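You operate a simulated robot arm through the tools that you are given. There is no shell and no other tool. Be economical: measure what you need, move in short steps, check, and stop when the job is done.

Carry out the task below with a simulated robot arm. There is one attempt and no reset: what you move stays moved.

Task
Test the fuse in the cradle and sort it by what the tester shows.
Fine: range knob to fuse, tester key once; a good one goes in the good tray, a blown one in the reject bin. Knob off at the end.
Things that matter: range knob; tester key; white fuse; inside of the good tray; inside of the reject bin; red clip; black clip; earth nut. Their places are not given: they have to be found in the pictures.

Only the result counts: the job must be done as asked and must still hold three seconds after the hand-in. Knocking over, shifting, dropping, spilling or breaking anything else fails it.

Robot
A 6-joint arm with a two-finger parallel gripper, fixed in place. Base frame: the origin is at the foot of the arm, x ahead of it, y to its left, z up; the work surface is at about z = 0.78. Units: m, degrees, N and s.
With the tool pointing down near the work surface it reaches from about 0.24 to 0.64 m from the base axis. Its first joint turns from -66.0 to 66.0 degrees. Payload 2.7 kg.
The TCP is the grasp point between the finger pads, 0.023 m short of the fingertips. In the tool frame z runs along the fingers and y along their closing line. The gripper opens to 0.094 m. The fingers are 0.038 m wide and 0.01 m thick; the gripper's body (0.054 by 0.096 m) begins 0.039 m behind the TCP.
Orientation is that of the tool frame in the base frame, as a unit quaternion [w, x, y, z]. With the fingers straight down and closing along the base's y, the tool's x points along the base's -x, its y along +y and its z along -z.

Tools
- The arm moves only by the tool play_rows. Its argument "steps" is a list of rows, each a list of 7 numbers: the closure, from 0 (fully open) to 1 (shut), then the shift along the base's x, y, z in mm, then the turn, a rotation vector about the base's x, y, z in degrees. In form: [[gripper, dx, dy, dz, rx, ry, rz], ...]. A call has 1 to 12 rows; each row is the pose to reach, as a shift and turn from the pose commanded when the call began. A row lasts 0.2 s, in which the tool goes at most 0.05 m and 8.6 degrees; a call with a longer step from one row to the next is refused whole, and so is a gripper value outside its range. Where a pose cannot be reached the arm comes as near as it can. A force on the tool above 40 N (or 10 N above the force at the start of the call, whichever is more), or a blocked arm, ends the call early, and 0.2 s more pass. The fingers move at their own pace (about 0.045 m/s each) and stop on an object; they squeeze with about 21 N. The grip force told is the motor's: it shows also when the fingers shut on nothing. Time passes only in rows, and 0.2 s behind the last, so rows that repeat a pose let the fingers close. It gives the time, the measured TCP pose, the force on the tool (base axes), the opening and the grip force at its end, in the units of the frame above (readings bear some noise).
- Cameras (640 x 400 px; columns grow to the right, rows downward): "scene" is fixed at [0.0786, -0.4659, 1.396]; the picture's right is [0.58, -0.82, 0.00], its down [-0.60, -0.42, -0.68] and it looks along [0.56, 0.39, -0.73] (base axes); focal length 248 px, centre (320, 200). "wrist" rides on the gripper at [0.086, 0.016, -0.075] in the tool frame; the picture's right is [-0.18, 0.98, 0.00], its down [-0.58, -0.11, -0.81] and it looks along [-0.79, -0.15, 0.59] (tool axes); focal length 243 px, centre (320, 200).
- grab_frame(camera): a new picture of that camera. The clock stands still meanwhile.
- locate(camera, pixels): for up to 12 pixels [column, row] of the newest picture of that camera ("zoom" is the newest enlarged one), the place [x, y, z] in the base frame of the surface seen there, good to about 0.002 m, but the place of the scene camera against the robot may be out by one fixed shift of up to 0.025 m in any direction. The clock stands still meanwhile.
- zoom(camera, box): a new picture of the part [left, top, right, bottom] of that camera's present view, enlarged. The clock stands still meanwhile.
- finish_job(): hands the job in; it is judged then, once.

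Go step by step. Measure first, check grasps and placings, and put right what went wrong. The budget is 80 turns and 46 pictures, counting those below and the enlarged ones. Unless the task says otherwise, let go and move clear before handing in, and close with one line.

The tools are called after "Emit:" by a JSON object that holds its "fn" and its "kwargs". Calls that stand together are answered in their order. play_rows: Moves the arm, as the interface text tells. Its arguments: {"type":"object","properties":{"steps":{"type":"array","items":{"type":"array","items":{"type":"number"}}}},"required":["steps"]} The other tools are called the same way: grab_frame (camera) takes a picture; locate (camera, pixels) gives the place of the surface under pixels of a picture; zoom (camera, box) takes an enlarged picture of a part of a camera's view; finish_job () hands the job in.

At the start:

```text
time: 0.0
position: [0.3183, -0.0984, 1.1714]
orientation: [0.0, 0.0, 1.0, 0.0]
force: [-0.2, 0.0, -0.3]
grip_width: 0.094
grasp_force: 0.0
```

scene: 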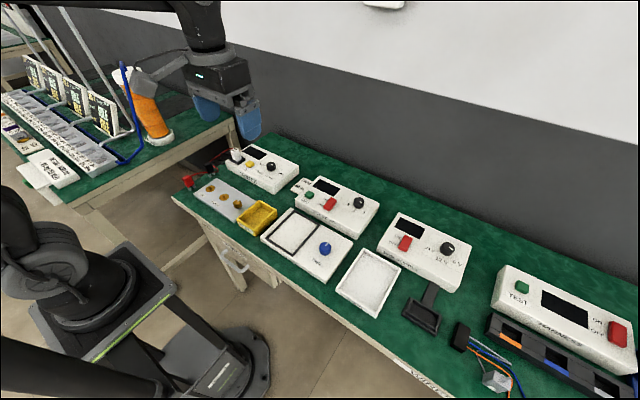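
wrist: 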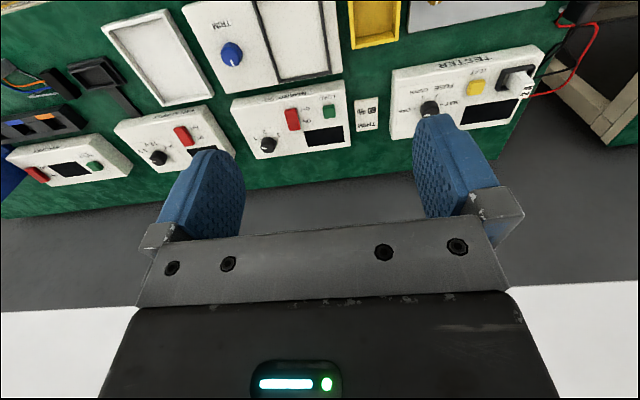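

The tester appears to be the white box at scene (262,168), with a yellow key and black knob. I'll zoom in on it and its surroundings.

Emit:
{"fn": "zoom", "kwargs": {"camera": "scene", "box": [170, 130, 330, 230]}}

Emit:
{"fn": "zoom", "kwargs": {"camera": "wrist", "box": [340, 0, 600, 162]}}

Emit:
{"fn": "zoom", "kwargs": {"camera": "scene", "box": [240, 160, 480, 310]}}

```text
4.00 times, centred on (250, 180) of scene
```

zoom: 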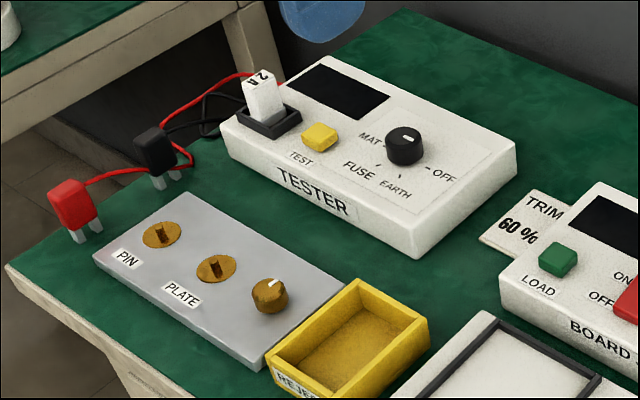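

```text
2.46 times, centred on (470, 81) of wrist
```

zoom: 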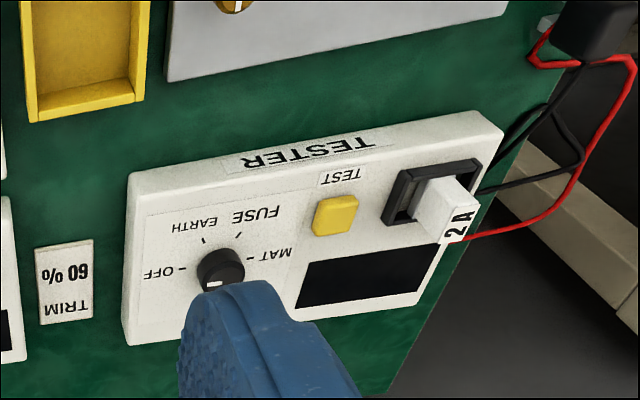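

```text
2.67 times, centred on (360, 235) of scene
```

zoom: 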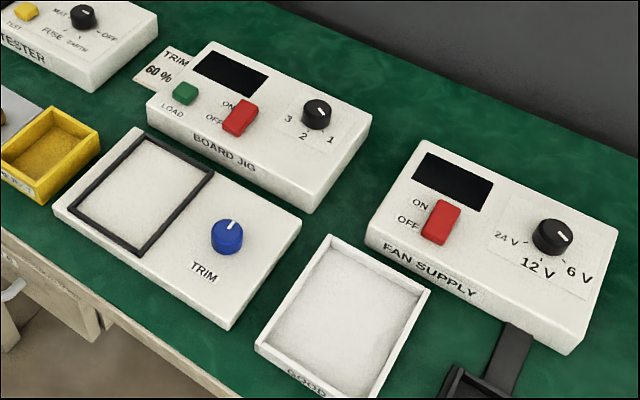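

The tester's knob has MAT, FUSE, EARTH and OFF, and the fuse in its cradle is marked 2A. I'll locate the features through the wrist camera, which is free of the scene camera's shift.

Emit:
{"fn": "locate", "kwargs": {"camera": "wrist", "pixels": [[431, 108], [477, 87], [515, 78], [527, 84], [393, 110], [470, 65], [376, 22], [150, 60], [405, 90], [540, 50], [391, 70], [503, 76]]}}

Emit:
{"fn": "locate", "kwargs": {"camera": "scene", "pixels": [[271, 166], [250, 164], [236, 150], [257, 218], [369, 284], [248, 180], [240, 160], [188, 181], [208, 169], [365, 260], [274, 194], [299, 172]]}}

```text
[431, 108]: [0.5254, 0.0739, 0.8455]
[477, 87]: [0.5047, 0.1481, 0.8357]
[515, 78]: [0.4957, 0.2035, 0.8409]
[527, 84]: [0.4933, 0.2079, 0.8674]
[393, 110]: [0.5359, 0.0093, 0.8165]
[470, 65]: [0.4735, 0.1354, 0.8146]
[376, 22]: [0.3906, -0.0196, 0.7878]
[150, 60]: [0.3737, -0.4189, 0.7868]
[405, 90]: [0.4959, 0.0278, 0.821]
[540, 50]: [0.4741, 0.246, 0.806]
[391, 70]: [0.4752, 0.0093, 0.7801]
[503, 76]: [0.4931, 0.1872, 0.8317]
```

```text
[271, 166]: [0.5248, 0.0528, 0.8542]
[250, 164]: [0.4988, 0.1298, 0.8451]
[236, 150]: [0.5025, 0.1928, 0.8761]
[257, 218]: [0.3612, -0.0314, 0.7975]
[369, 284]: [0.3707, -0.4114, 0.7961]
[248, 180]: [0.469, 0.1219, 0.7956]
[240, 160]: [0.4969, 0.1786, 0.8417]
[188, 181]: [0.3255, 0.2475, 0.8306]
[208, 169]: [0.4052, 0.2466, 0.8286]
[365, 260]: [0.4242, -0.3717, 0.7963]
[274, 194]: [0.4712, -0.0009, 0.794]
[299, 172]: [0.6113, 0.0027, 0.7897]
```

The wrist places are consistent. I'll move closer to the tester, tilting the camera down a little, to read the knob mark and labels.

Emit:
{"fn": "play_rows", "kwargs": {"steps": [[0, 8, 38, -8, 0, 5, 0], [0, 16, 76, -16, 0, 10, 0], [0, 24, 114, -24, 0, 15, 0], [0, 32, 152, -32, 0, 20, 0], [0, 40, 190, -40, 0, 25, 0], [0, 40, 190, -40, 0, 25, 0]]}}

Emit:
{"fn": "grab_frame", "kwargs": {"camera": "wrist"}}

```text
time: 1.4
position: [0.3581, 0.0923, 1.1339]
orientation: [-0.218, 0.0, 0.976, 0.0]
force: [0.1, -0.3, -0.3]
grip_width: 0.0941
grasp_force: 0.1
```

```text
40 pictures are left
```

wrist: 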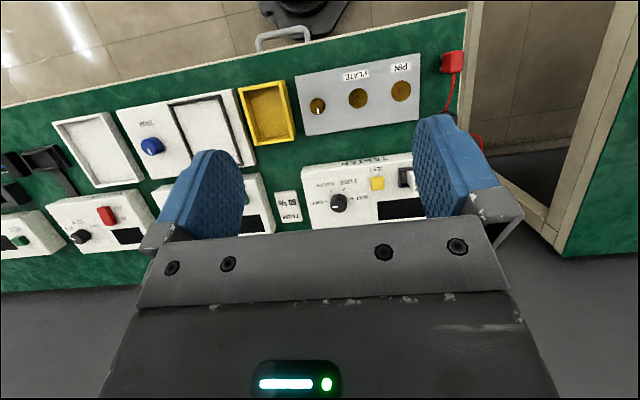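

The tester is now visible between the fingers at (360,190); zooming in on it.

Emit:
{"fn": "zoom", "kwargs": {"camera": "wrist", "box": [296, 150, 424, 230]}}

Emit:
{"fn": "zoom", "kwargs": {"camera": "scene", "box": [222, 140, 302, 190]}}

```text
5.00 times, centred on (360, 190) of wrist
```

zoom: 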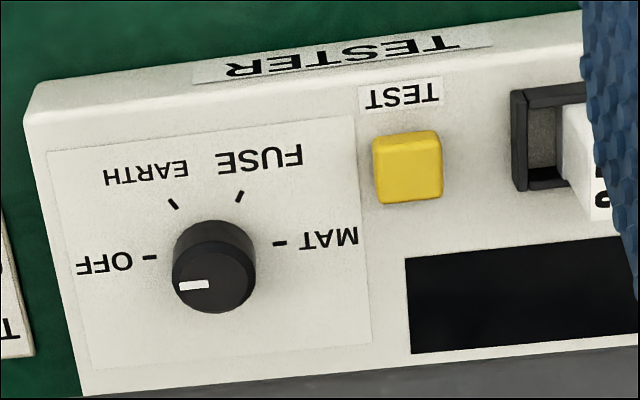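

```text
8.00 times, centred on (262, 165) of scene
```

zoom: 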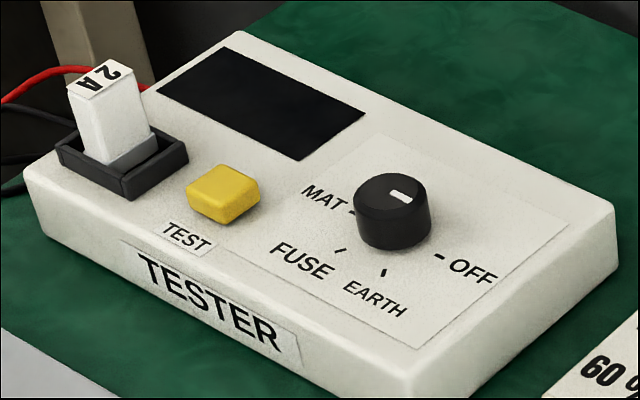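

The mark at zoom (400,196) points to OFF. I'll measure the ticks, knob, key and tilt geometry.

Emit:
{"fn": "locate", "kwargs": {"camera": "zoom", "pixels": [[439, 256], [383, 273], [340, 251], [350, 211], [394, 200], [391, 192], [409, 199], [222, 188], [98, 80], [122, 145], [65, 155], [185, 155]]}}

Emit:
{"fn": "locate", "kwargs": {"camera": "wrist", "pixels": [[325.8, 201.4], [330.6, 190.8], [343.8, 189.2], [351.8, 198.6], [338.8, 206], [332.4, 207.4], [337.6, 206.8], [377.4, 183.2], [409, 176], [265, 110], [100, 150], [415, 188]]}}

```text
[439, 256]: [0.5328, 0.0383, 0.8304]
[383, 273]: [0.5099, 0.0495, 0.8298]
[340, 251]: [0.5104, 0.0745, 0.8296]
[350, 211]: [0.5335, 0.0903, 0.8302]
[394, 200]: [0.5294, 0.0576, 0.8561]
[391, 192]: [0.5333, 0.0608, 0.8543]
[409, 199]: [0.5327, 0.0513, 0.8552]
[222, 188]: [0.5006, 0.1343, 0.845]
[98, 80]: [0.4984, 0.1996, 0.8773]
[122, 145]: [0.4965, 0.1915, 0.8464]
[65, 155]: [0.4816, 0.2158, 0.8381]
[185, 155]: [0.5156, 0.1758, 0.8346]
```

```text
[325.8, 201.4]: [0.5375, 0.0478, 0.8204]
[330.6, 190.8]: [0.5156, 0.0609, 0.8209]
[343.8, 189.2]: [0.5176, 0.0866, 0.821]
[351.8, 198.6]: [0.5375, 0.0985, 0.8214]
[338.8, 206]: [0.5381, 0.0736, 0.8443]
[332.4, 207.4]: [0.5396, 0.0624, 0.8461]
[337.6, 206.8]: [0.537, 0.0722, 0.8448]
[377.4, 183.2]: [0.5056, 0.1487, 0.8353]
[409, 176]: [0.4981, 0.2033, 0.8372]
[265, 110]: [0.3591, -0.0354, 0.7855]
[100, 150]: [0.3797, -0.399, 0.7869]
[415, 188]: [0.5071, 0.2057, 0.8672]
```

OFF, EARTH, FUSE and MAT lie 60° apart, clockwise seen from above, around the knob centre at about (0.5375, 0.073), with its top at z 0.845. I'll straighten the tool and go above the knob, then yaw +60° ahead of a −120° turn.

Emit:
{"fn": "play_rows", "kwargs": {"steps": [[0.3, 30, -3, -30, 0, -4.2, 0], [0.3, 60, -6, -60, 0, -8.4, 0], [0.3, 90, -9, -90, 0, -12.6, 0], [0.3, 120, -12, -120, 0, -16.8, 0], [0.3, 150, -15, -150, 0, -21, 0], [0.3, 179, -18.6, -180, 0, -25, 0], [0.3, 179, -18.6, -180, 0, -25, 0]]}}

Emit:
{"fn": "play_rows", "kwargs": {"steps": [[0.3, 0, 0, 0, 0, 0, 8], [0.3, 0, 0, 0, 0, 0, 16], [0.3, 0, 0, 0, 0, 0, 24], [0.3, 0, 0, 0, 0, 0, 32], [0.3, 0, 0, 0, 0, 0, 40], [0.3, 0, 0, 0, 0, 0, 48], [0.3, 0, 0, 0, 0, 0, 56], [0.3, 0, 0, 0, 0, 0, 60], [0.3, 0, 0, 0, 0, 0, 60]]}}

Emit:
{"fn": "grab_frame", "kwargs": {"camera": "wrist"}}

Emit:
{"fn": "grab_frame", "kwargs": {"camera": "scene"}}

```text
time: 3.0
position: [0.5381, 0.0744, 0.9517]
orientation: [0.001, 0.0, 1.0, -0.001]
force: [0.0, -0.6, -1.0]
grip_width: 0.0658
grasp_force: 0.1
```

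```text
time: 5.0
position: [0.5385, 0.0748, 0.9531]
orientation: [0.0, -0.5, 0.866, -0.001]
force: [0.1, -0.3, -0.4]
grip_width: 0.066
grasp_force: 0.0
```

```text
37 pictures are left
```

wrist: 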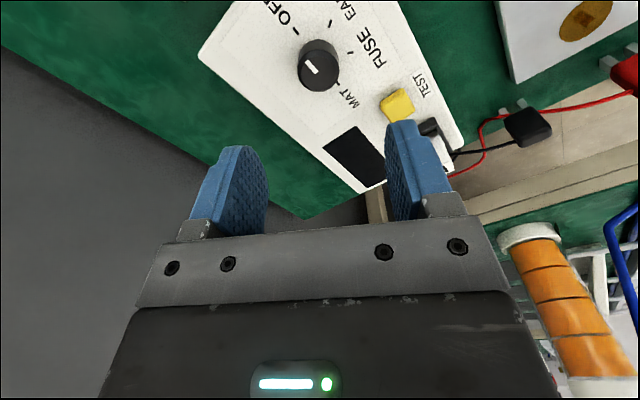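

```text
36 pictures are left
```

scene: 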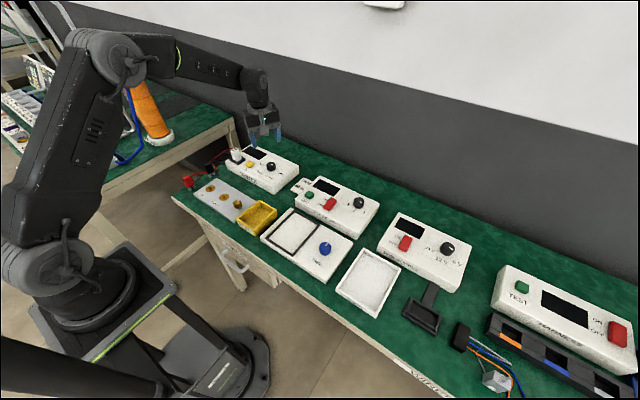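

The tool is at yaw 60° and the knob shows at wrist (318,65). I'll measure its centre from this closer view.

Emit:
{"fn": "locate", "kwargs": {"camera": "wrist", "pixels": [[318, 71], [308, 65], [314, 73], [300, 75], [335, 65], [318, 88], [318, 50], [296, 30], [338, 84], [330, 22], [350, 51]]}}

```text
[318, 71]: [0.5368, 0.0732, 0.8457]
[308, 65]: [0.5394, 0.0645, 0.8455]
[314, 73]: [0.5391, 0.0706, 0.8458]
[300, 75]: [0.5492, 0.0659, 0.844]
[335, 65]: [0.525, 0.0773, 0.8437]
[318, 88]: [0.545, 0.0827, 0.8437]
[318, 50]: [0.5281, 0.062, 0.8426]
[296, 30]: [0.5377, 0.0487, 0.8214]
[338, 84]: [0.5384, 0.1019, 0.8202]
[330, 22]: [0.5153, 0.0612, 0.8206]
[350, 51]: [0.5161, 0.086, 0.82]
```

The knob centre is confirmed at (0.537, 0.0735). I'll descend and close on it.

Emit:
{"fn": "play_rows", "kwargs": {"steps": [[0.3, 0, 0, -40, 0, 0, 0], [0.3, 0, 0, -75, 0, 0, 0], [0.3, 0, 0, -95, 0, 0, 0], [0.3, 0, 0, -103, 0, 0, 0], [0.3, 0, 0, -103, 0, 0, 0]]}}

Emit:
{"fn": "play_rows", "kwargs": {"steps": [[1, 0, 0, 0, 0, 0, 0], [1, 0, 0, 0, 0, 0, 0], [1, 0, 0, 0, 0, 0, 0], [1, 0, 0, 0, 0, 0, 0]]}}

```text
time: 6.2
position: [0.5371, 0.0743, 0.8482]
orientation: [0.0, -0.5, 0.866, 0.0]
force: [-0.2, -0.2, 0.3]
grip_width: 0.0657
grasp_force: 0.1
```

```text
time: 7.2
position: [0.5381, 0.0735, 0.8487]
orientation: [0.002, -0.5, 0.866, -0.001]
force: [13.4, -7.6, -6.2]
grip_width: 0.0314
grasp_force: 44.9
```

The knob is gripped at width 31 mm. Turning it clockwise by 120°.

Emit:
{"fn": "play_rows", "kwargs": {"steps": [[1, 0, 0, 0, 0, 0, -6], [1, 0, 0, 0, 0, 0, -12], [1, 0, 0, 0, 0, 0, -18], [1, 0, 0, 0, 0, 0, -24], [1, 0, 0, 0, 0, 0, -30], [1, 0, 0, 0, 0, 0, -36], [1, 0, 0, 0, 0, 0, -42], [1, 0, 0, 0, 0, 0, -48], [1, 0, 0, 0, 0, 0, -54], [1, 0, 0, 0, 0, 0, -60]]}}

Emit:
{"fn": "zoom", "kwargs": {"camera": "scene", "box": [222, 140, 302, 190]}}

```text
time: 9.4
position: [0.5365, 0.0752, 0.8493]
orientation: [-0.001, 0.001, 1.0, 0.0]
force: [3.0, 3.5, -0.1]
grip_width: 0.031
grasp_force: 44.9
```

```text
8.00 times, centred on (262, 165) of scene
```

zoom: 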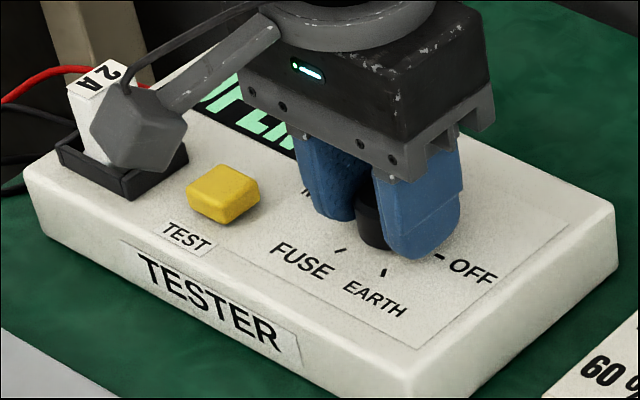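

The display lit up and the knob is turning with the gripper. Continuing another 60° to FUSE.

Emit:
{"fn": "play_rows", "kwargs": {"steps": [[1, 0, 0, 0, 0, 0, -6], [1, 0, 0, 0, 0, 0, -12], [1, 0, 0, 0, 0, 0, -18], [1, 0, 0, 0, 0, 0, -24], [1, 0, 0, 0, 0, 0, -30], [1, 0, 0, 0, 0, 0, -36], [1, 0, 0, 0, 0, 0, -42], [1, 0, 0, 0, 0, 0, -48], [1, 0, 0, 0, 0, 0, -54], [1, 0, 0, 0, 0, 0, -60], [1, 0, 0, 0, 0, 0, -60]]}}

Emit:
{"fn": "play_rows", "kwargs": {"steps": [[0.3, 0, 0, 0, 0, 0, 0], [0.3, 0, 0, 0, 0, 0, 0], [0.3, 0, 0, 0, 0, 0, 0], [0.3, 0, 0, 20, 0, 0, 0], [0.3, 0, 0, 60, 0, 0, 0], [0.3, 0, 0, 100, 0, 0, 0], [0.3, 0, 0, 100, 0, 0, 0]]}}

Emit:
{"fn": "zoom", "kwargs": {"camera": "scene", "box": [222, 140, 302, 190]}}

Emit:
{"fn": "grab_frame", "kwargs": {"camera": "wrist"}}

```text
time: 11.8
position: [0.5389, 0.0774, 0.8499]
orientation: [0.002, 0.499, 0.866, 0.002]
force: [18.8, 28.7, -9.4]
grip_width: 0.0311
grasp_force: 45.4
```

```text
time: 13.4
position: [0.5382, 0.0734, 0.9509]
orientation: [0.0, 0.5, 0.866, 0.0]
force: [0.5, 0.9, 0.2]
grip_width: 0.0657
grasp_force: 0.0
```

```text
8.00 times, centred on (262, 165) of scene
```

zoom: 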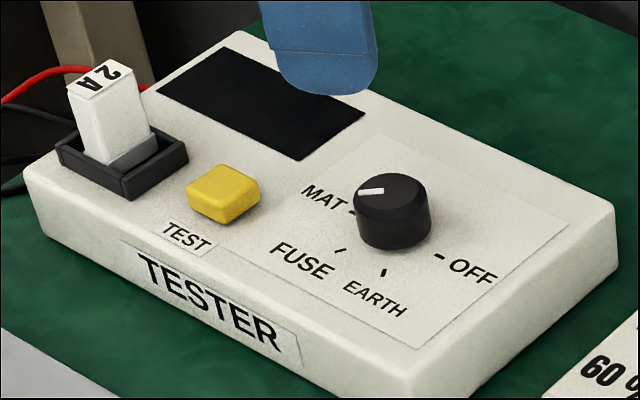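

```text
33 pictures are left
```

wrist: 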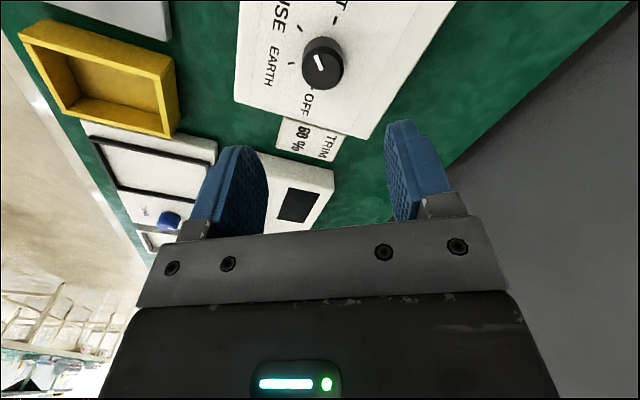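

The mark now lies somewhere around FUSE, but the display is dark. I'll look closer at the knob to get the exact angle.

Emit:
{"fn": "zoom", "kwargs": {"camera": "wrist", "box": [272, 10, 368, 110]}}

Emit:
{"fn": "locate", "kwargs": {"camera": "zoom", "pixels": [[310, 180], [325, 240], [300, 190], [330, 215], [320, 205]]}}

```text
4.00 times, centred on (320, 60) of wrist
```

zoom: 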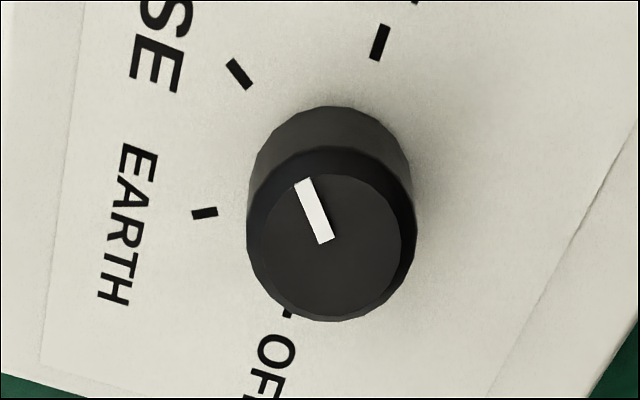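

```text
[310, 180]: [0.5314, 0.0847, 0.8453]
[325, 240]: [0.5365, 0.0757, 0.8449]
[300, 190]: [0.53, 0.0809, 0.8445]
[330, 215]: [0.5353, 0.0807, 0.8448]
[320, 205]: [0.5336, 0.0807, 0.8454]
```

Solving the tick geometry in the zoom (mark (326,242)→(303,182)) puts the knob at about 137°, roughly 17° past FUSE. The tool needs to re-grip and turn it back by 17°; I'll also go to the knob centre as measured.

Emit:
{"fn": "play_rows", "kwargs": {"steps": [[0.4, 0, 0, -40, 0, 0, 0], [0.4, 0, 0, -75, 0, 0, 0], [0.4, 0, 0, -95, 0, 0, 0], [0.4, 0, 0, -102, 0, 0, 0], [0.4, 0, 0, -102, 0, 0, 0], [1, 0, 0, -102, 0, 0, 0], [1, 0, 0, -102, 0, 0, 0], [1, 0, 0, -102, 0, 0, 0], [1, 0, 0, -102, 0, 0, 0]]}}

Emit:
{"fn": "play_rows", "kwargs": {"steps": [[1, 0, 0, 0, 0, 0, 6], [1, 0, 0, 0, 0, 0, 12], [1, 0, 0, 0, 0, 0, 17], [1, 0, 0, 0, 0, 0, 17]]}}

Emit:
{"fn": "zoom", "kwargs": {"camera": "scene", "box": [222, 140, 302, 190]}}

```text
time: 15.4
position: [0.5389, 0.0754, 0.8472]
orientation: [0.003, 0.499, 0.867, 0.001]
force: [22.9, 12.4, -9.3]
grip_width: 0.0314
grasp_force: 45.3
```

```text
time: 16.4
position: [0.5392, 0.0756, 0.847]
orientation: [0.003, 0.366, 0.931, 0.002]
force: [21.3, 17.6, -6.6]
grip_width: 0.0313
grasp_force: 44.5
```

```text
8.00 times, centred on (262, 165) of scene
```

zoom: 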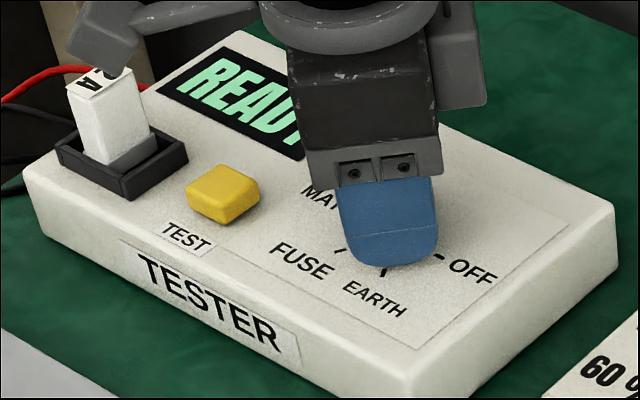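

The display reads READY. I'll release, lift and check the mark.

Emit:
{"fn": "play_rows", "kwargs": {"steps": [[0.4, 0, 0, 0, 0, 0, 0], [0.4, 0, 0, 0, 0, 0, 0], [0.4, 0, 0, 0, 0, 0, 0], [0.4, 0, 0, 20, 0, 0, 0], [0.4, 0, 0, 60, 0, 0, 0], [0.4, 0, 0, 100, 0, 0, 0], [0.4, 0, 0, 100, 0, 0, 0]]}}

Emit:
{"fn": "zoom", "kwargs": {"camera": "wrist", "box": [240, 0, 400, 100]}}

Emit:
{"fn": "zoom", "kwargs": {"camera": "scene", "box": [222, 140, 302, 190]}}

```text
time: 18.0
position: [0.537, 0.074, 0.9475]
orientation: [0.0, 0.367, 0.93, 0.0]
force: [0.0, -0.5, -0.5]
grip_width: 0.0563
grasp_force: 0.1
```

```text
4.00 times, centred on (320, 50) of wrist
```

zoom: 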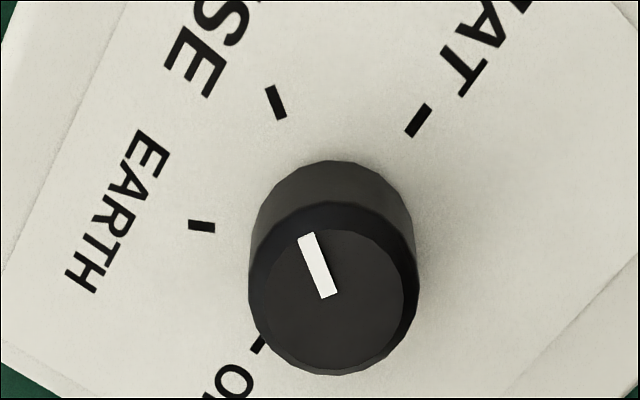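

```text
8.00 times, centred on (262, 165) of scene
```

zoom: 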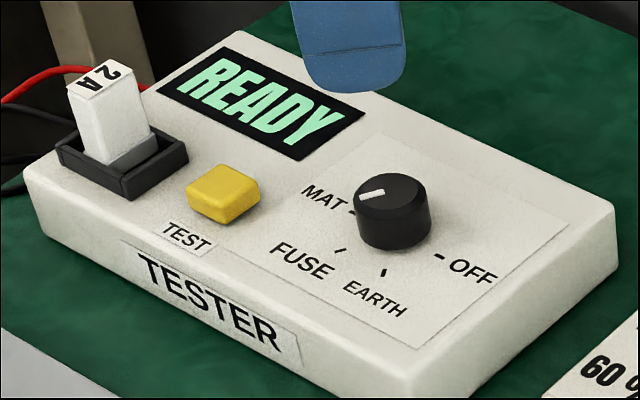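

The mark is about at FUSE (≈125°) and the display shows READY. Next is the key: turn the yaw back to 0, close the fingers and hover above (0.5055, 0.1485).

Emit:
{"fn": "play_rows", "kwargs": {"steps": [[0.6, -6, 15, 2, 0, 0, 8], [0.8, -12, 30, 2, 0, 0, 16], [1, -18, 45, 2, 0, 0, 24], [1, -25, 60, 2, 0, 0, 32], [1, -31.5, 75.5, 2, 0, 0, 40], [1, -31.5, 75.5, 2, 0, 0, 43], [1, -31.5, 75.5, -30, 0, 0, 43], [1, -31.5, 75.5, -70, 0, 0, 43], [1, -31.5, 75.5, -70, 0, 0, 43]]}}

Emit:
{"fn": "zoom", "kwargs": {"camera": "scene", "box": [222, 140, 302, 190]}}

Emit:
{"fn": "grab_frame", "kwargs": {"camera": "wrist"}}

```text
time: 20.0
position: [0.5052, 0.1498, 0.878]
orientation: [-0.001, -0.001, 1.0, 0.001]
force: [0.0, 0.5, -0.9]
grip_width: 0.0
grasp_force: 21.0
```

```text
8.00 times, centred on (262, 165) of scene
```

zoom: 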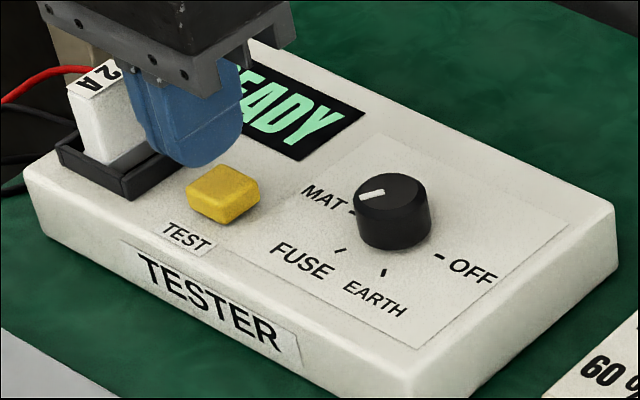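

```text
27 pictures are left
```

wrist: 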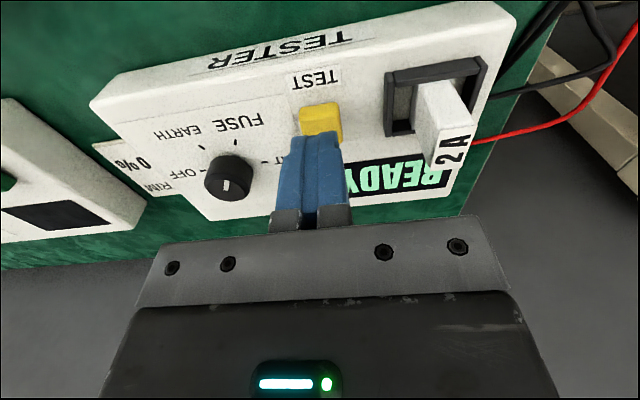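

The closed fingertips are right above the yellow key at wrist (320,120). Pressing down in small steps.

Emit:
{"fn": "play_rows", "kwargs": {"steps": [[1, 0, 0, -10, 0, 0, 0], [1, 0, 0, -15, 0, 0, 0], [1, 0, 0, -18, 0, 0, 0], [1, 0, 0, -20, 0, 0, 0], [1, 0, 0, -22, 0, 0, 0], [1, 0, 0, -23, 0, 0, 0]]}}

Emit:
{"fn": "zoom", "kwargs": {"camera": "scene", "box": [222, 140, 302, 190]}}

```text
time: 21.4
position: [0.5061, 0.1505, 0.8559]
orientation: [0.0, 0.0, 1.0, -0.001]
force: [-0.5, 0.0, 1.8]
grip_width: 0.0
grasp_force: 20.9
```

```text
8.00 times, centred on (262, 165) of scene
```

zoom: 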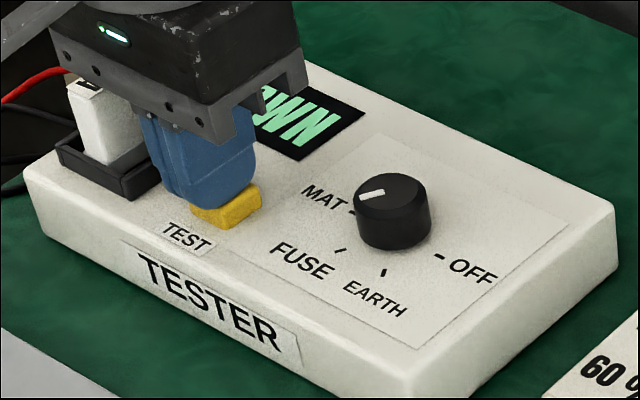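

The display changed to something ending in "…WN" (BLOWN). I'll lift off the key and read it in full.

Emit:
{"fn": "play_rows", "kwargs": {"steps": [[1, 0, 0, 10, 0, 0, 0], [1, 0, 0, 40, 0, 0, 0], [1, 0, 0, 80, 0, 0, 0], [0.5, 0, 0, 110, 0, 0, 0], [0.2, 0, 0, 110, 0, 0, 0], [0.2, 0, 0, 110, 0, 0, 0]]}}

Emit:
{"fn": "zoom", "kwargs": {"camera": "scene", "box": [222, 140, 302, 190]}}

Emit:
{"fn": "grab_frame", "kwargs": {"camera": "wrist"}}

```text
time: 22.8
position: [0.5056, 0.1495, 0.9646]
orientation: [0.002, 0.0, 1.0, -0.001]
force: [0.0, 0.0, -0.5]
grip_width: 0.0678
grasp_force: 0.0
```

```text
8.00 times, centred on (262, 165) of scene
```

zoom: 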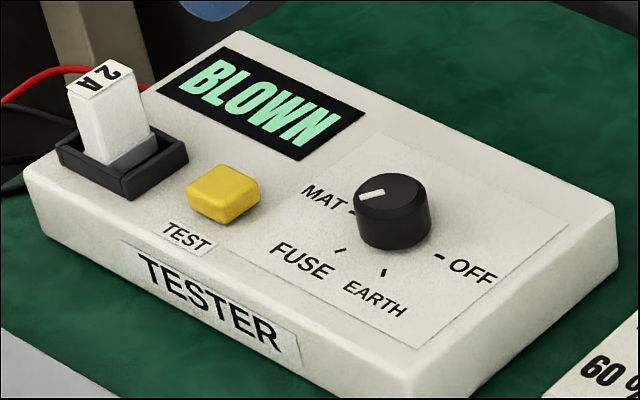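

```text
24 pictures are left
```

wrist: 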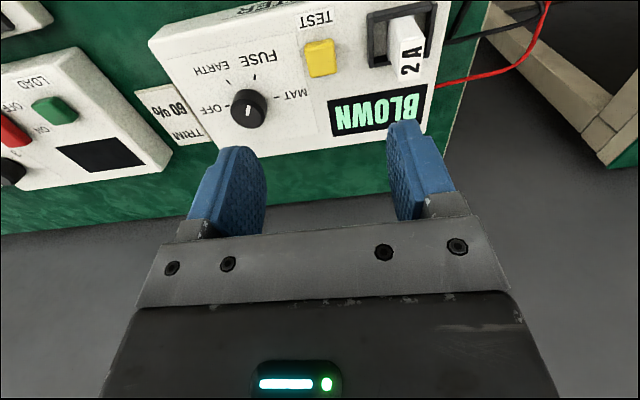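

It reads BLOWN, so the fuse goes into the reject bin. Measuring the fuse in its cradle now.

Emit:
{"fn": "zoom", "kwargs": {"camera": "wrist", "box": [360, 0, 440, 90]}}

Emit:
{"fn": "locate", "kwargs": {"camera": "wrist", "pixels": [[400, 55], [420, 55], [412, 79], [402, 79], [422, 75], [388, 22], [412, 17], [405, 45], [371, 40], [434, 30], [378, 62], [432, 8]]}}

```text
4.44 times, centred on (400, 45) of wrist
```

zoom: 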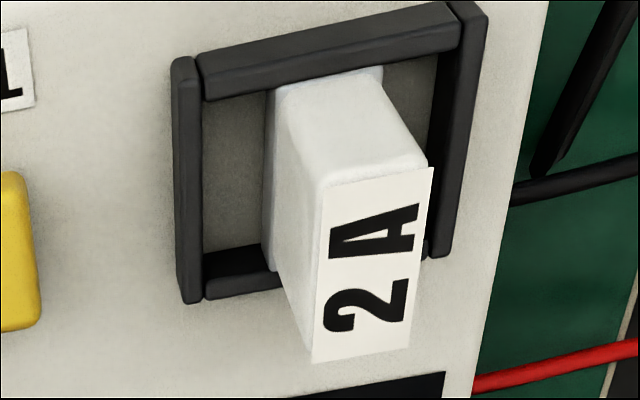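

```text
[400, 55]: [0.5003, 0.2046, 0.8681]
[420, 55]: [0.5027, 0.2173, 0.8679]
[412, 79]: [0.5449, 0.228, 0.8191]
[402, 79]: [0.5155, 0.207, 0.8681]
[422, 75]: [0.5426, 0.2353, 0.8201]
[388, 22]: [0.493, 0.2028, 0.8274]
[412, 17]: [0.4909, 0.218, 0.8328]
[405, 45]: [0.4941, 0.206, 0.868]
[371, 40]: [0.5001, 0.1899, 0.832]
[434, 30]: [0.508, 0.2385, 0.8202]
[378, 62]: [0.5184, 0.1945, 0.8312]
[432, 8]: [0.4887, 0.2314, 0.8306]
```

The fuse top spans x ≈ 0.493–0.517 and y ≈ 0.204–0.220 at z 0.868, with the cradle rim at 0.832. I'll descend around it with the fingertips just above the rim and close.

Emit:
{"fn": "play_rows", "kwargs": {"steps": [[0.3, -1, 31, 0, 0, 0, 0], [0.3, -1, 63, 0, 0, 0, 0], [0.3, -1, 63, -40, 0, 0, 0], [0.3, -1, 63, -75, 0, 0, 0], [0.3, -1, 63, -95, 0, 0, 0], [0.3, -1, 63, -106, 0, 0, 0], [0.3, -1, 63, -106, 0, 0, 0]]}}

Emit:
{"fn": "zoom", "kwargs": {"camera": "scene", "box": [202, 130, 282, 180]}}

Emit:
{"fn": "grab_frame", "kwargs": {"camera": "wrist"}}

```text
time: 24.4
position: [0.5051, 0.2125, 0.8576]
orientation: [-0.001, -0.001, 1.0, 0.0]
force: [-0.1, -0.2, 0.5]
grip_width: 0.0661
grasp_force: 0.0
```

```text
8.00 times, centred on (242, 155) of scene
```

zoom: 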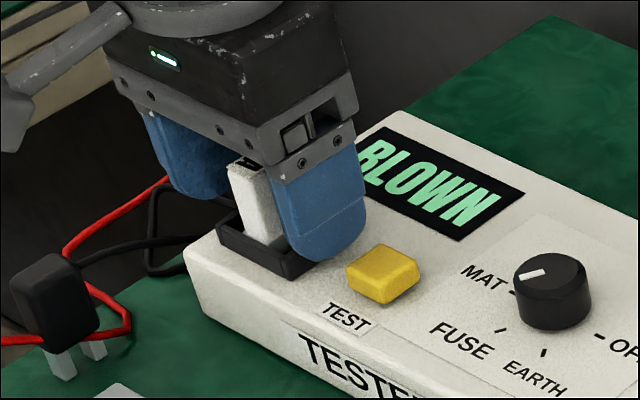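

```text
21 pictures are left
```

wrist: 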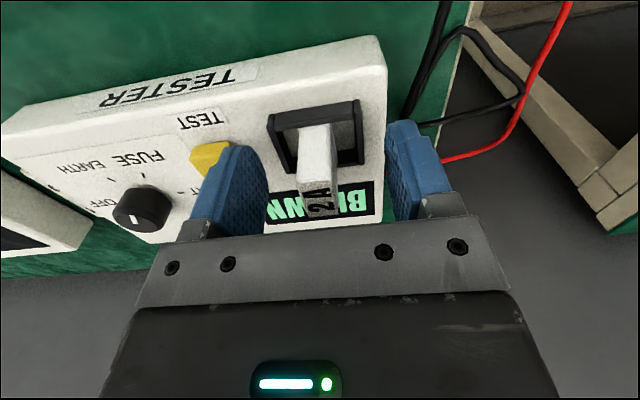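

The fuse is centred between the fingers with tip clearance just above the rim. I'll raise 2 mm and close.

Emit:
{"fn": "play_rows", "kwargs": {"steps": [[0.3, 0, 0, 2, 0, 0, 0], [1, 0, 0, 2, 0, 0, 0], [1, 0, 0, 2, 0, 0, 0], [1, 0, 0, 2, 0, 0, 0], [1, 0, 0, 2, 0, 0, 0], [1, 0, 0, 2, 0, 0, 0]]}}

Emit:
{"fn": "play_rows", "kwargs": {"steps": [[1, 0, 0, 5, 0, 0, 0], [1, 0, 0, 10, 0, 0, 0], [1, 0, 0, 20, 0, 0, 0], [1, 0, 0, 40, 0, 0, 0], [1, 0, 0, 70, 0, 0, 0], [1, 0, 0, 100, 0, 0, 0], [1, 0, 0, 100, 0, 0, 0]]}}

Emit:
{"fn": "grab_frame", "kwargs": {"camera": "wrist"}}

Emit:
{"fn": "zoom", "kwargs": {"camera": "scene", "box": [182, 110, 342, 240]}}

```text
time: 25.8
position: [0.505, 0.2134, 0.8605]
orientation: [0.0, 0.001, 1.0, 0.0]
force: [1.2, 0.5, 0.0]
grip_width: 0.0152
grasp_force: 21.2
```

```text
time: 27.4
position: [0.5053, 0.2131, 0.96]
orientation: [0.001, 0.0, 1.0, 0.0]
force: [-0.1, -0.4, -0.4]
grip_width: 0.0152
grasp_force: 21.0
```

```text
20 pictures are left
```

wrist: 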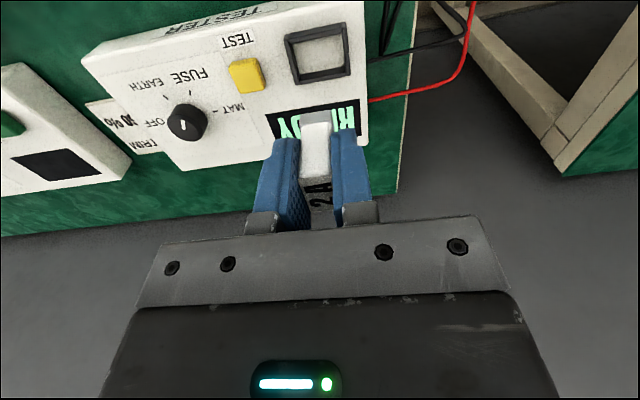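

```text
3.08 times, centred on (262, 175) of scene
```

zoom: 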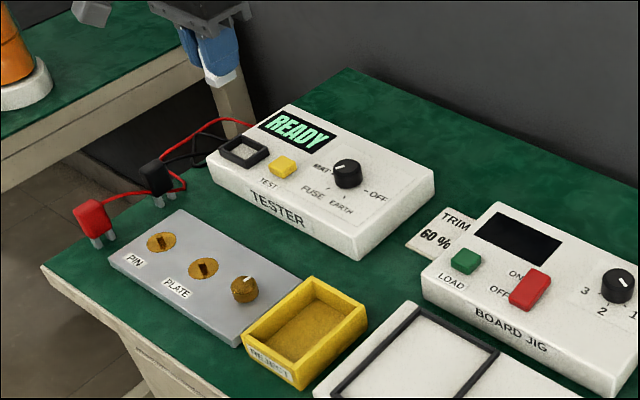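

The fuse is held (width 15.2 mm) and the display went back to READY. Measuring the reject bin.

Emit:
{"fn": "locate", "kwargs": {"camera": "zoom", "pixels": [[313, 279], [365, 317], [297, 372], [246, 328], [308, 330], [312, 310], [300, 345], [285, 330], [330, 328], [246, 290], [203, 268], [340, 296]]}}

```text
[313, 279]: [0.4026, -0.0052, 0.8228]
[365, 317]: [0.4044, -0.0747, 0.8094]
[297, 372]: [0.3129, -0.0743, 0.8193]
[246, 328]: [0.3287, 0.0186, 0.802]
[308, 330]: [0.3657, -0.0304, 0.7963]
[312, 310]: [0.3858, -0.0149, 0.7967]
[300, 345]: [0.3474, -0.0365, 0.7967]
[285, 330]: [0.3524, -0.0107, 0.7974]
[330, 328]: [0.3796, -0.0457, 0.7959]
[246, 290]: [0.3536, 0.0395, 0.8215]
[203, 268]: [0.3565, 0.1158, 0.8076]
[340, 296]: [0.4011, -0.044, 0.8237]
```

The bin's centre is at about (0.363, −0.029), with its rim at 0.814 and floor at 0.787. Moving over it at a safe height.

Emit:
{"fn": "play_rows", "kwargs": {"steps": [[1, -20, -34, 0, 0, 0, 0], [1, -40, -69, 0, 0, 0, 0], [1, -61, -104, 0, 0, 0, 0], [1, -81, -138, 0, 0, 0, 0], [1, -101, -172, 0, 0, 0, 0], [1, -121, -207, 0, 0, 0, 0], [1, -142, -241.5, 0, 0, 0, 0], [1, -142, -241.5, 0, 0, 0, 0]]}}

Emit:
{"fn": "grab_frame", "kwargs": {"camera": "wrist"}}

Emit:
{"fn": "zoom", "kwargs": {"camera": "scene", "box": [182, 110, 342, 240]}}

```text
time: 29.2
position: [0.3647, -0.0293, 0.9601]
orientation: [0.0, 0.0, 1.0, 0.0]
force: [0.6, -0.6, -0.6]
grip_width: 0.0149
grasp_force: 20.7
```

```text
18 pictures are left
```

wrist: 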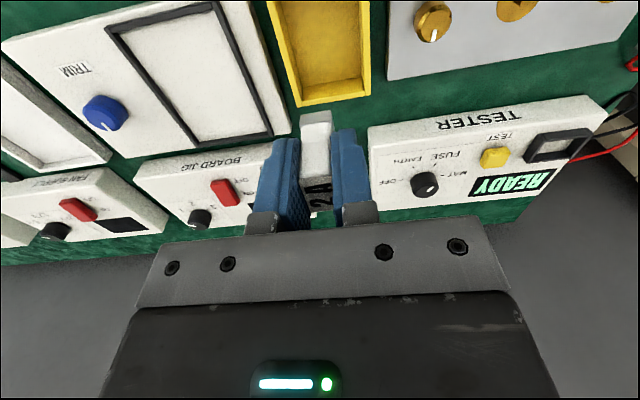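

```text
3.08 times, centred on (262, 175) of scene
```

zoom: 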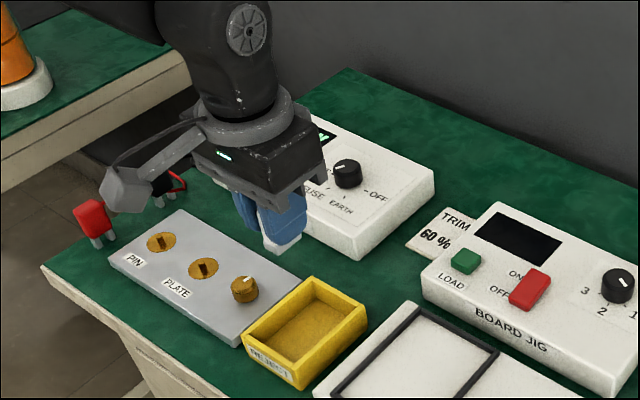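

Measuring the bin rim with the wrist camera before descending.

Emit:
{"fn": "locate", "kwargs": {"camera": "wrist", "pixels": [[300, 102], [367, 91], [367, 40], [284, 40], [320, 40], [320, 85], [274, 5], [365, 5], [316, 118], [318, 150]]}}

```text
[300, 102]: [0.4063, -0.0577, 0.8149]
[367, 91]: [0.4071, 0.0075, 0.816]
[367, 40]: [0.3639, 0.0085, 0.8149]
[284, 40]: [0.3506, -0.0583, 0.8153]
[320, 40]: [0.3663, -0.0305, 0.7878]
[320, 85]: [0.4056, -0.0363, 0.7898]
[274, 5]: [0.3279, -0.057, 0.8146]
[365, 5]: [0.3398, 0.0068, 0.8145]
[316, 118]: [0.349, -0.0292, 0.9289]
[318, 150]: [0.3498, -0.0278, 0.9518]
```

The bin's centre is (0.363, −0.026). Lowering until the fuse is just above the floor, then releasing with a small opening.

Emit:
{"fn": "play_rows", "kwargs": {"steps": [[1, -1, 3, -40, 0, 0, 0], [1, -1, 3, -80, 0, 0, 0], [1, -1, 3, -105, 0, 0, 0], [1, -1, 3, -120, 0, 0, 0], [1, -1, 3, -128, 0, 0, 0], [1, -1, 3, -128, 0, 0, 0]]}}

Emit:
{"fn": "zoom", "kwargs": {"camera": "scene", "box": [202, 160, 322, 235]}}

```text
time: 30.6
position: [0.3615, -0.0246, 0.8326]
orientation: [0.0, 0.0, 1.0, 0.0]
force: [0.5, 0.4, 0.1]
grip_width: 0.0151
grasp_force: 21.2
```

```text
5.33 times, centred on (262, 198) of scene
```

zoom: 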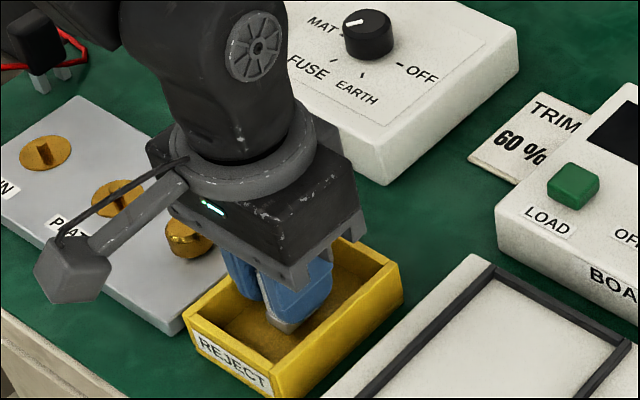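

The fuse is inside the bin with no contact. Releasing with a small opening and lifting straight up.

Emit:
{"fn": "play_rows", "kwargs": {"steps": [[0.72, 0, 0, 0, 0, 0, 0], [0.72, 0, 0, 0, 0, 0, 0], [0.72, 0, 0, 0, 0, 0, 0], [0.72, 0, 0, 15, 0, 0, 0], [0.72, 0, 0, 40, 0, 0, 0], [0.72, 0, 0, 80, 0, 0, 0], [0.72, 0, 0, 120, 0, 0, 0], [0.72, 0, 0, 120, 0, 0, 0]]}}

Emit:
{"fn": "zoom", "kwargs": {"camera": "scene", "box": [202, 160, 322, 235]}}

```text
time: 32.4
position: [0.3627, -0.0252, 0.9542]
orientation: [0.0, 0.0, 1.0, 0.0]
force: [0.5, 0.0, -0.1]
grip_width: 0.0262
grasp_force: 0.0
```

```text
5.33 times, centred on (262, 198) of scene
```

zoom: 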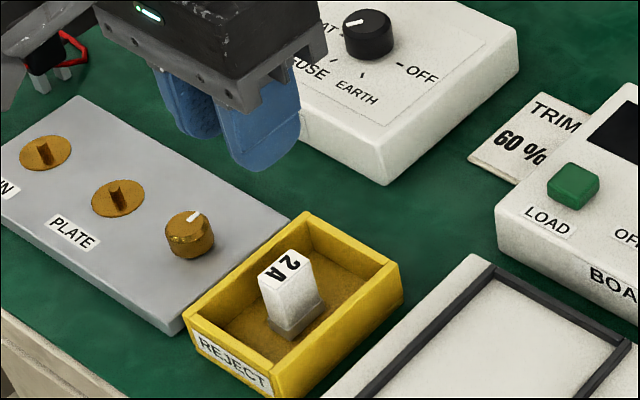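

The fuse stands in the reject bin. Now I go back over the knob at yaw −60° to turn it counter-clockwise to OFF.

Emit:
{"fn": "play_rows", "kwargs": {"steps": [[0.4, 22, 12.5, 0, 0, 0, -7.5], [0.4, 44, 25, 0, 0, 0, -15], [0.4, 66, 37.5, 0, 0, 0, -22.5], [0.4, 88, 50, 0, 0, 0, -30], [0.4, 110, 62.5, 0, 0, 0, -37.5], [0.4, 132, 75, 0, 0, 0, -45], [0.4, 154, 87.5, 0, 0, 0, -52.5], [0.4, 176, 100.5, 0, 0, 0, -60], [0.4, 176, 100.5, 0, 0, 0, -60]]}}

Emit:
{"fn": "play_rows", "kwargs": {"steps": [[0.4, 0, 0, -40, 0, 0, 0], [0.4, 0, 0, -75, 0, 0, 0], [0.4, 0, 0, -95, 0, 0, 0], [0.4, 0, 0, -105, 0, 0, 0], [0.4, 0, 0, -105, 0, 0, 0], [1, 0, 0, -105, 0, 0, 0], [1, 0, 0, -105, 0, 0, 0], [1, 0, 0, -105, 0, 0, 0], [1, 0, 0, -105, 0, 0, 0]]}}

```text
time: 34.4
position: [0.5366, 0.0746, 0.9509]
orientation: [0.0, 0.501, 0.865, 0.0]
force: [0.2, -0.8, -0.4]
grip_width: 0.0565
grasp_force: 0.0
```

```text
time: 36.4
position: [0.5404, 0.0754, 0.8478]
orientation: [0.001, 0.5, 0.866, 0.001]
force: [15.7, 9.4, -9.1]
grip_width: 0.0312
grasp_force: 45.1
```

The knob is gripped; the residual side force says its centre is about 2 mm further along +x, so I'll shift by that and turn +60° first.

Emit:
{"fn": "play_rows", "kwargs": {"steps": [[1, 2, 0.5, 0, 0, 0, 0], [1, 2, 0.5, 0, 0, 0, 6], [1, 2, 0.5, 0, 0, 0, 12], [1, 2, 0.5, 0, 0, 0, 18], [1, 2, 0.5, 0, 0, 0, 24], [1, 2, 0.5, 0, 0, 0, 30], [1, 2, 0.5, 0, 0, 0, 36], [1, 2, 0.5, 0, 0, 0, 42], [1, 2, 0.5, 0, 0, 0, 48], [1, 2, 0.5, 0, 0, 0, 54], [1, 2, 0.5, 0, 0, 0, 60]]}}

Emit:
{"fn": "play_rows", "kwargs": {"steps": [[1, 0, 0, 0, 0, 0, 6], [1, 0, 0, 0, 0, 0, 12], [1, 0, 0, 0, 0, 0, 18], [1, 0, 0, 0, 0, 0, 24], [1, 0, 0, 0, 0, 0, 30], [1, 0, 0, 0, 0, 0, 36], [1, 0, 0, 0, 0, 0, 42], [1, 0, 0, 0, 0, 0, 48], [1, 0, 0, 0, 0, 0, 54], [1, 0, 0, 0, 0, 0, 60], [1, 0, 0, 0, 0, 0, 62]]}}

Emit:
{"fn": "play_rows", "kwargs": {"steps": [[0.4, 0, 0, 0, 0, 0, 0], [0.4, 0, 0, 0, 0, 0, 0], [0.4, 0, 0, 0, 0, 0, 0], [0.4, 0, 0, 20, 0, 0, 0], [0.4, 0, 0, 60, 0, 0, 0], [0.4, 0, 0, 100, 0, 0, 0], [0.4, 0, 0, 100, 0, 0, 0]]}}

Emit:
{"fn": "zoom", "kwargs": {"camera": "scene", "box": [222, 140, 302, 190]}}

Emit:
{"fn": "zoom", "kwargs": {"camera": "wrist", "box": [240, 0, 400, 100]}}

```text
time: 38.8
position: [0.5398, 0.0739, 0.8462]
orientation: [0.0, -0.001, 1.0, 0.0]
force: [-4.1, 3.9, 7.6]
grip_width: 0.0314
grasp_force: 45.0
```

```text
time: 41.2
position: [0.5398, 0.0744, 0.8468]
orientation: [0.0, -0.515, 0.857, 0.0]
force: [-4.2, 0.2, 7.5]
grip_width: 0.0312
grasp_force: 45.1
```

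```text
time: 42.8
position: [0.5424, 0.0754, 0.9469]
orientation: [0.0, -0.516, 0.857, 0.0]
force: [-0.2, -0.7, -0.9]
grip_width: 0.0567
grasp_force: 0.1
```

```text
8.00 times, centred on (262, 165) of scene
```

zoom: 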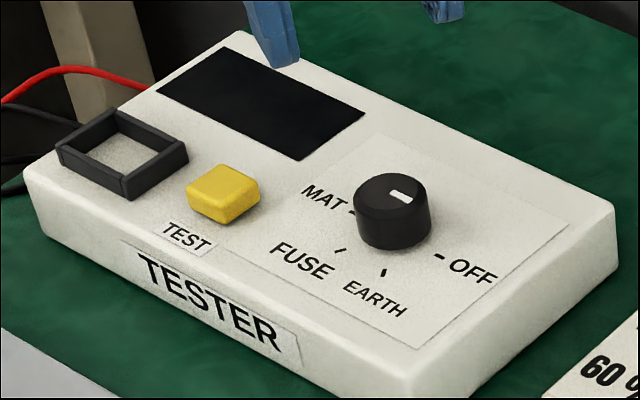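

```text
4.00 times, centred on (320, 50) of wrist
```

zoom: 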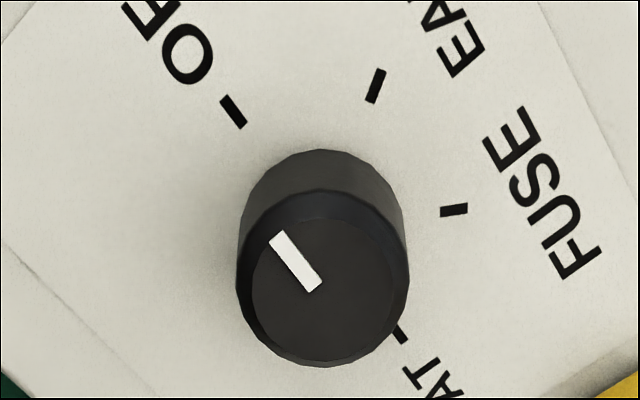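

The mark lines up with OFF and the display is dark. I'll move up clear and take one overall look.

Emit:
{"fn": "play_rows", "kwargs": {"steps": [[0.4, -20, 0, 40, 0, 0, 0], [0.4, -40, 0, 80, 0, 0, 0], [0.4, -60, 0, 120, 0, 0, 0], [0.4, -60, 0, 120, 0, 0, 0]]}}

Emit:
{"fn": "grab_frame", "kwargs": {"camera": "scene"}}

```text
time: 43.8
position: [0.48, 0.0766, 1.0682]
orientation: [0.0, -0.515, 0.857, 0.001]
force: [-0.2, -0.6, 0.4]
grip_width: 0.0565
grasp_force: 0.1
```

```text
12 pictures are left
```

scene: 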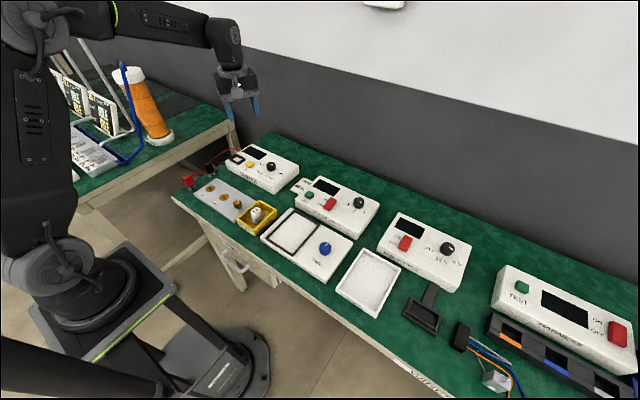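

The fuse is in the reject bin at (257,214), the knob is off, nothing else has moved and the arm is clear, so I'm handing in.

Emit:
{"fn": "finish_job", "kwargs": {}}

```text
The job is handed in.
```

The tester showed BLOWN after one key press with the knob on fuse, so I put the fuse in the reject bin and turned the knob back to off.
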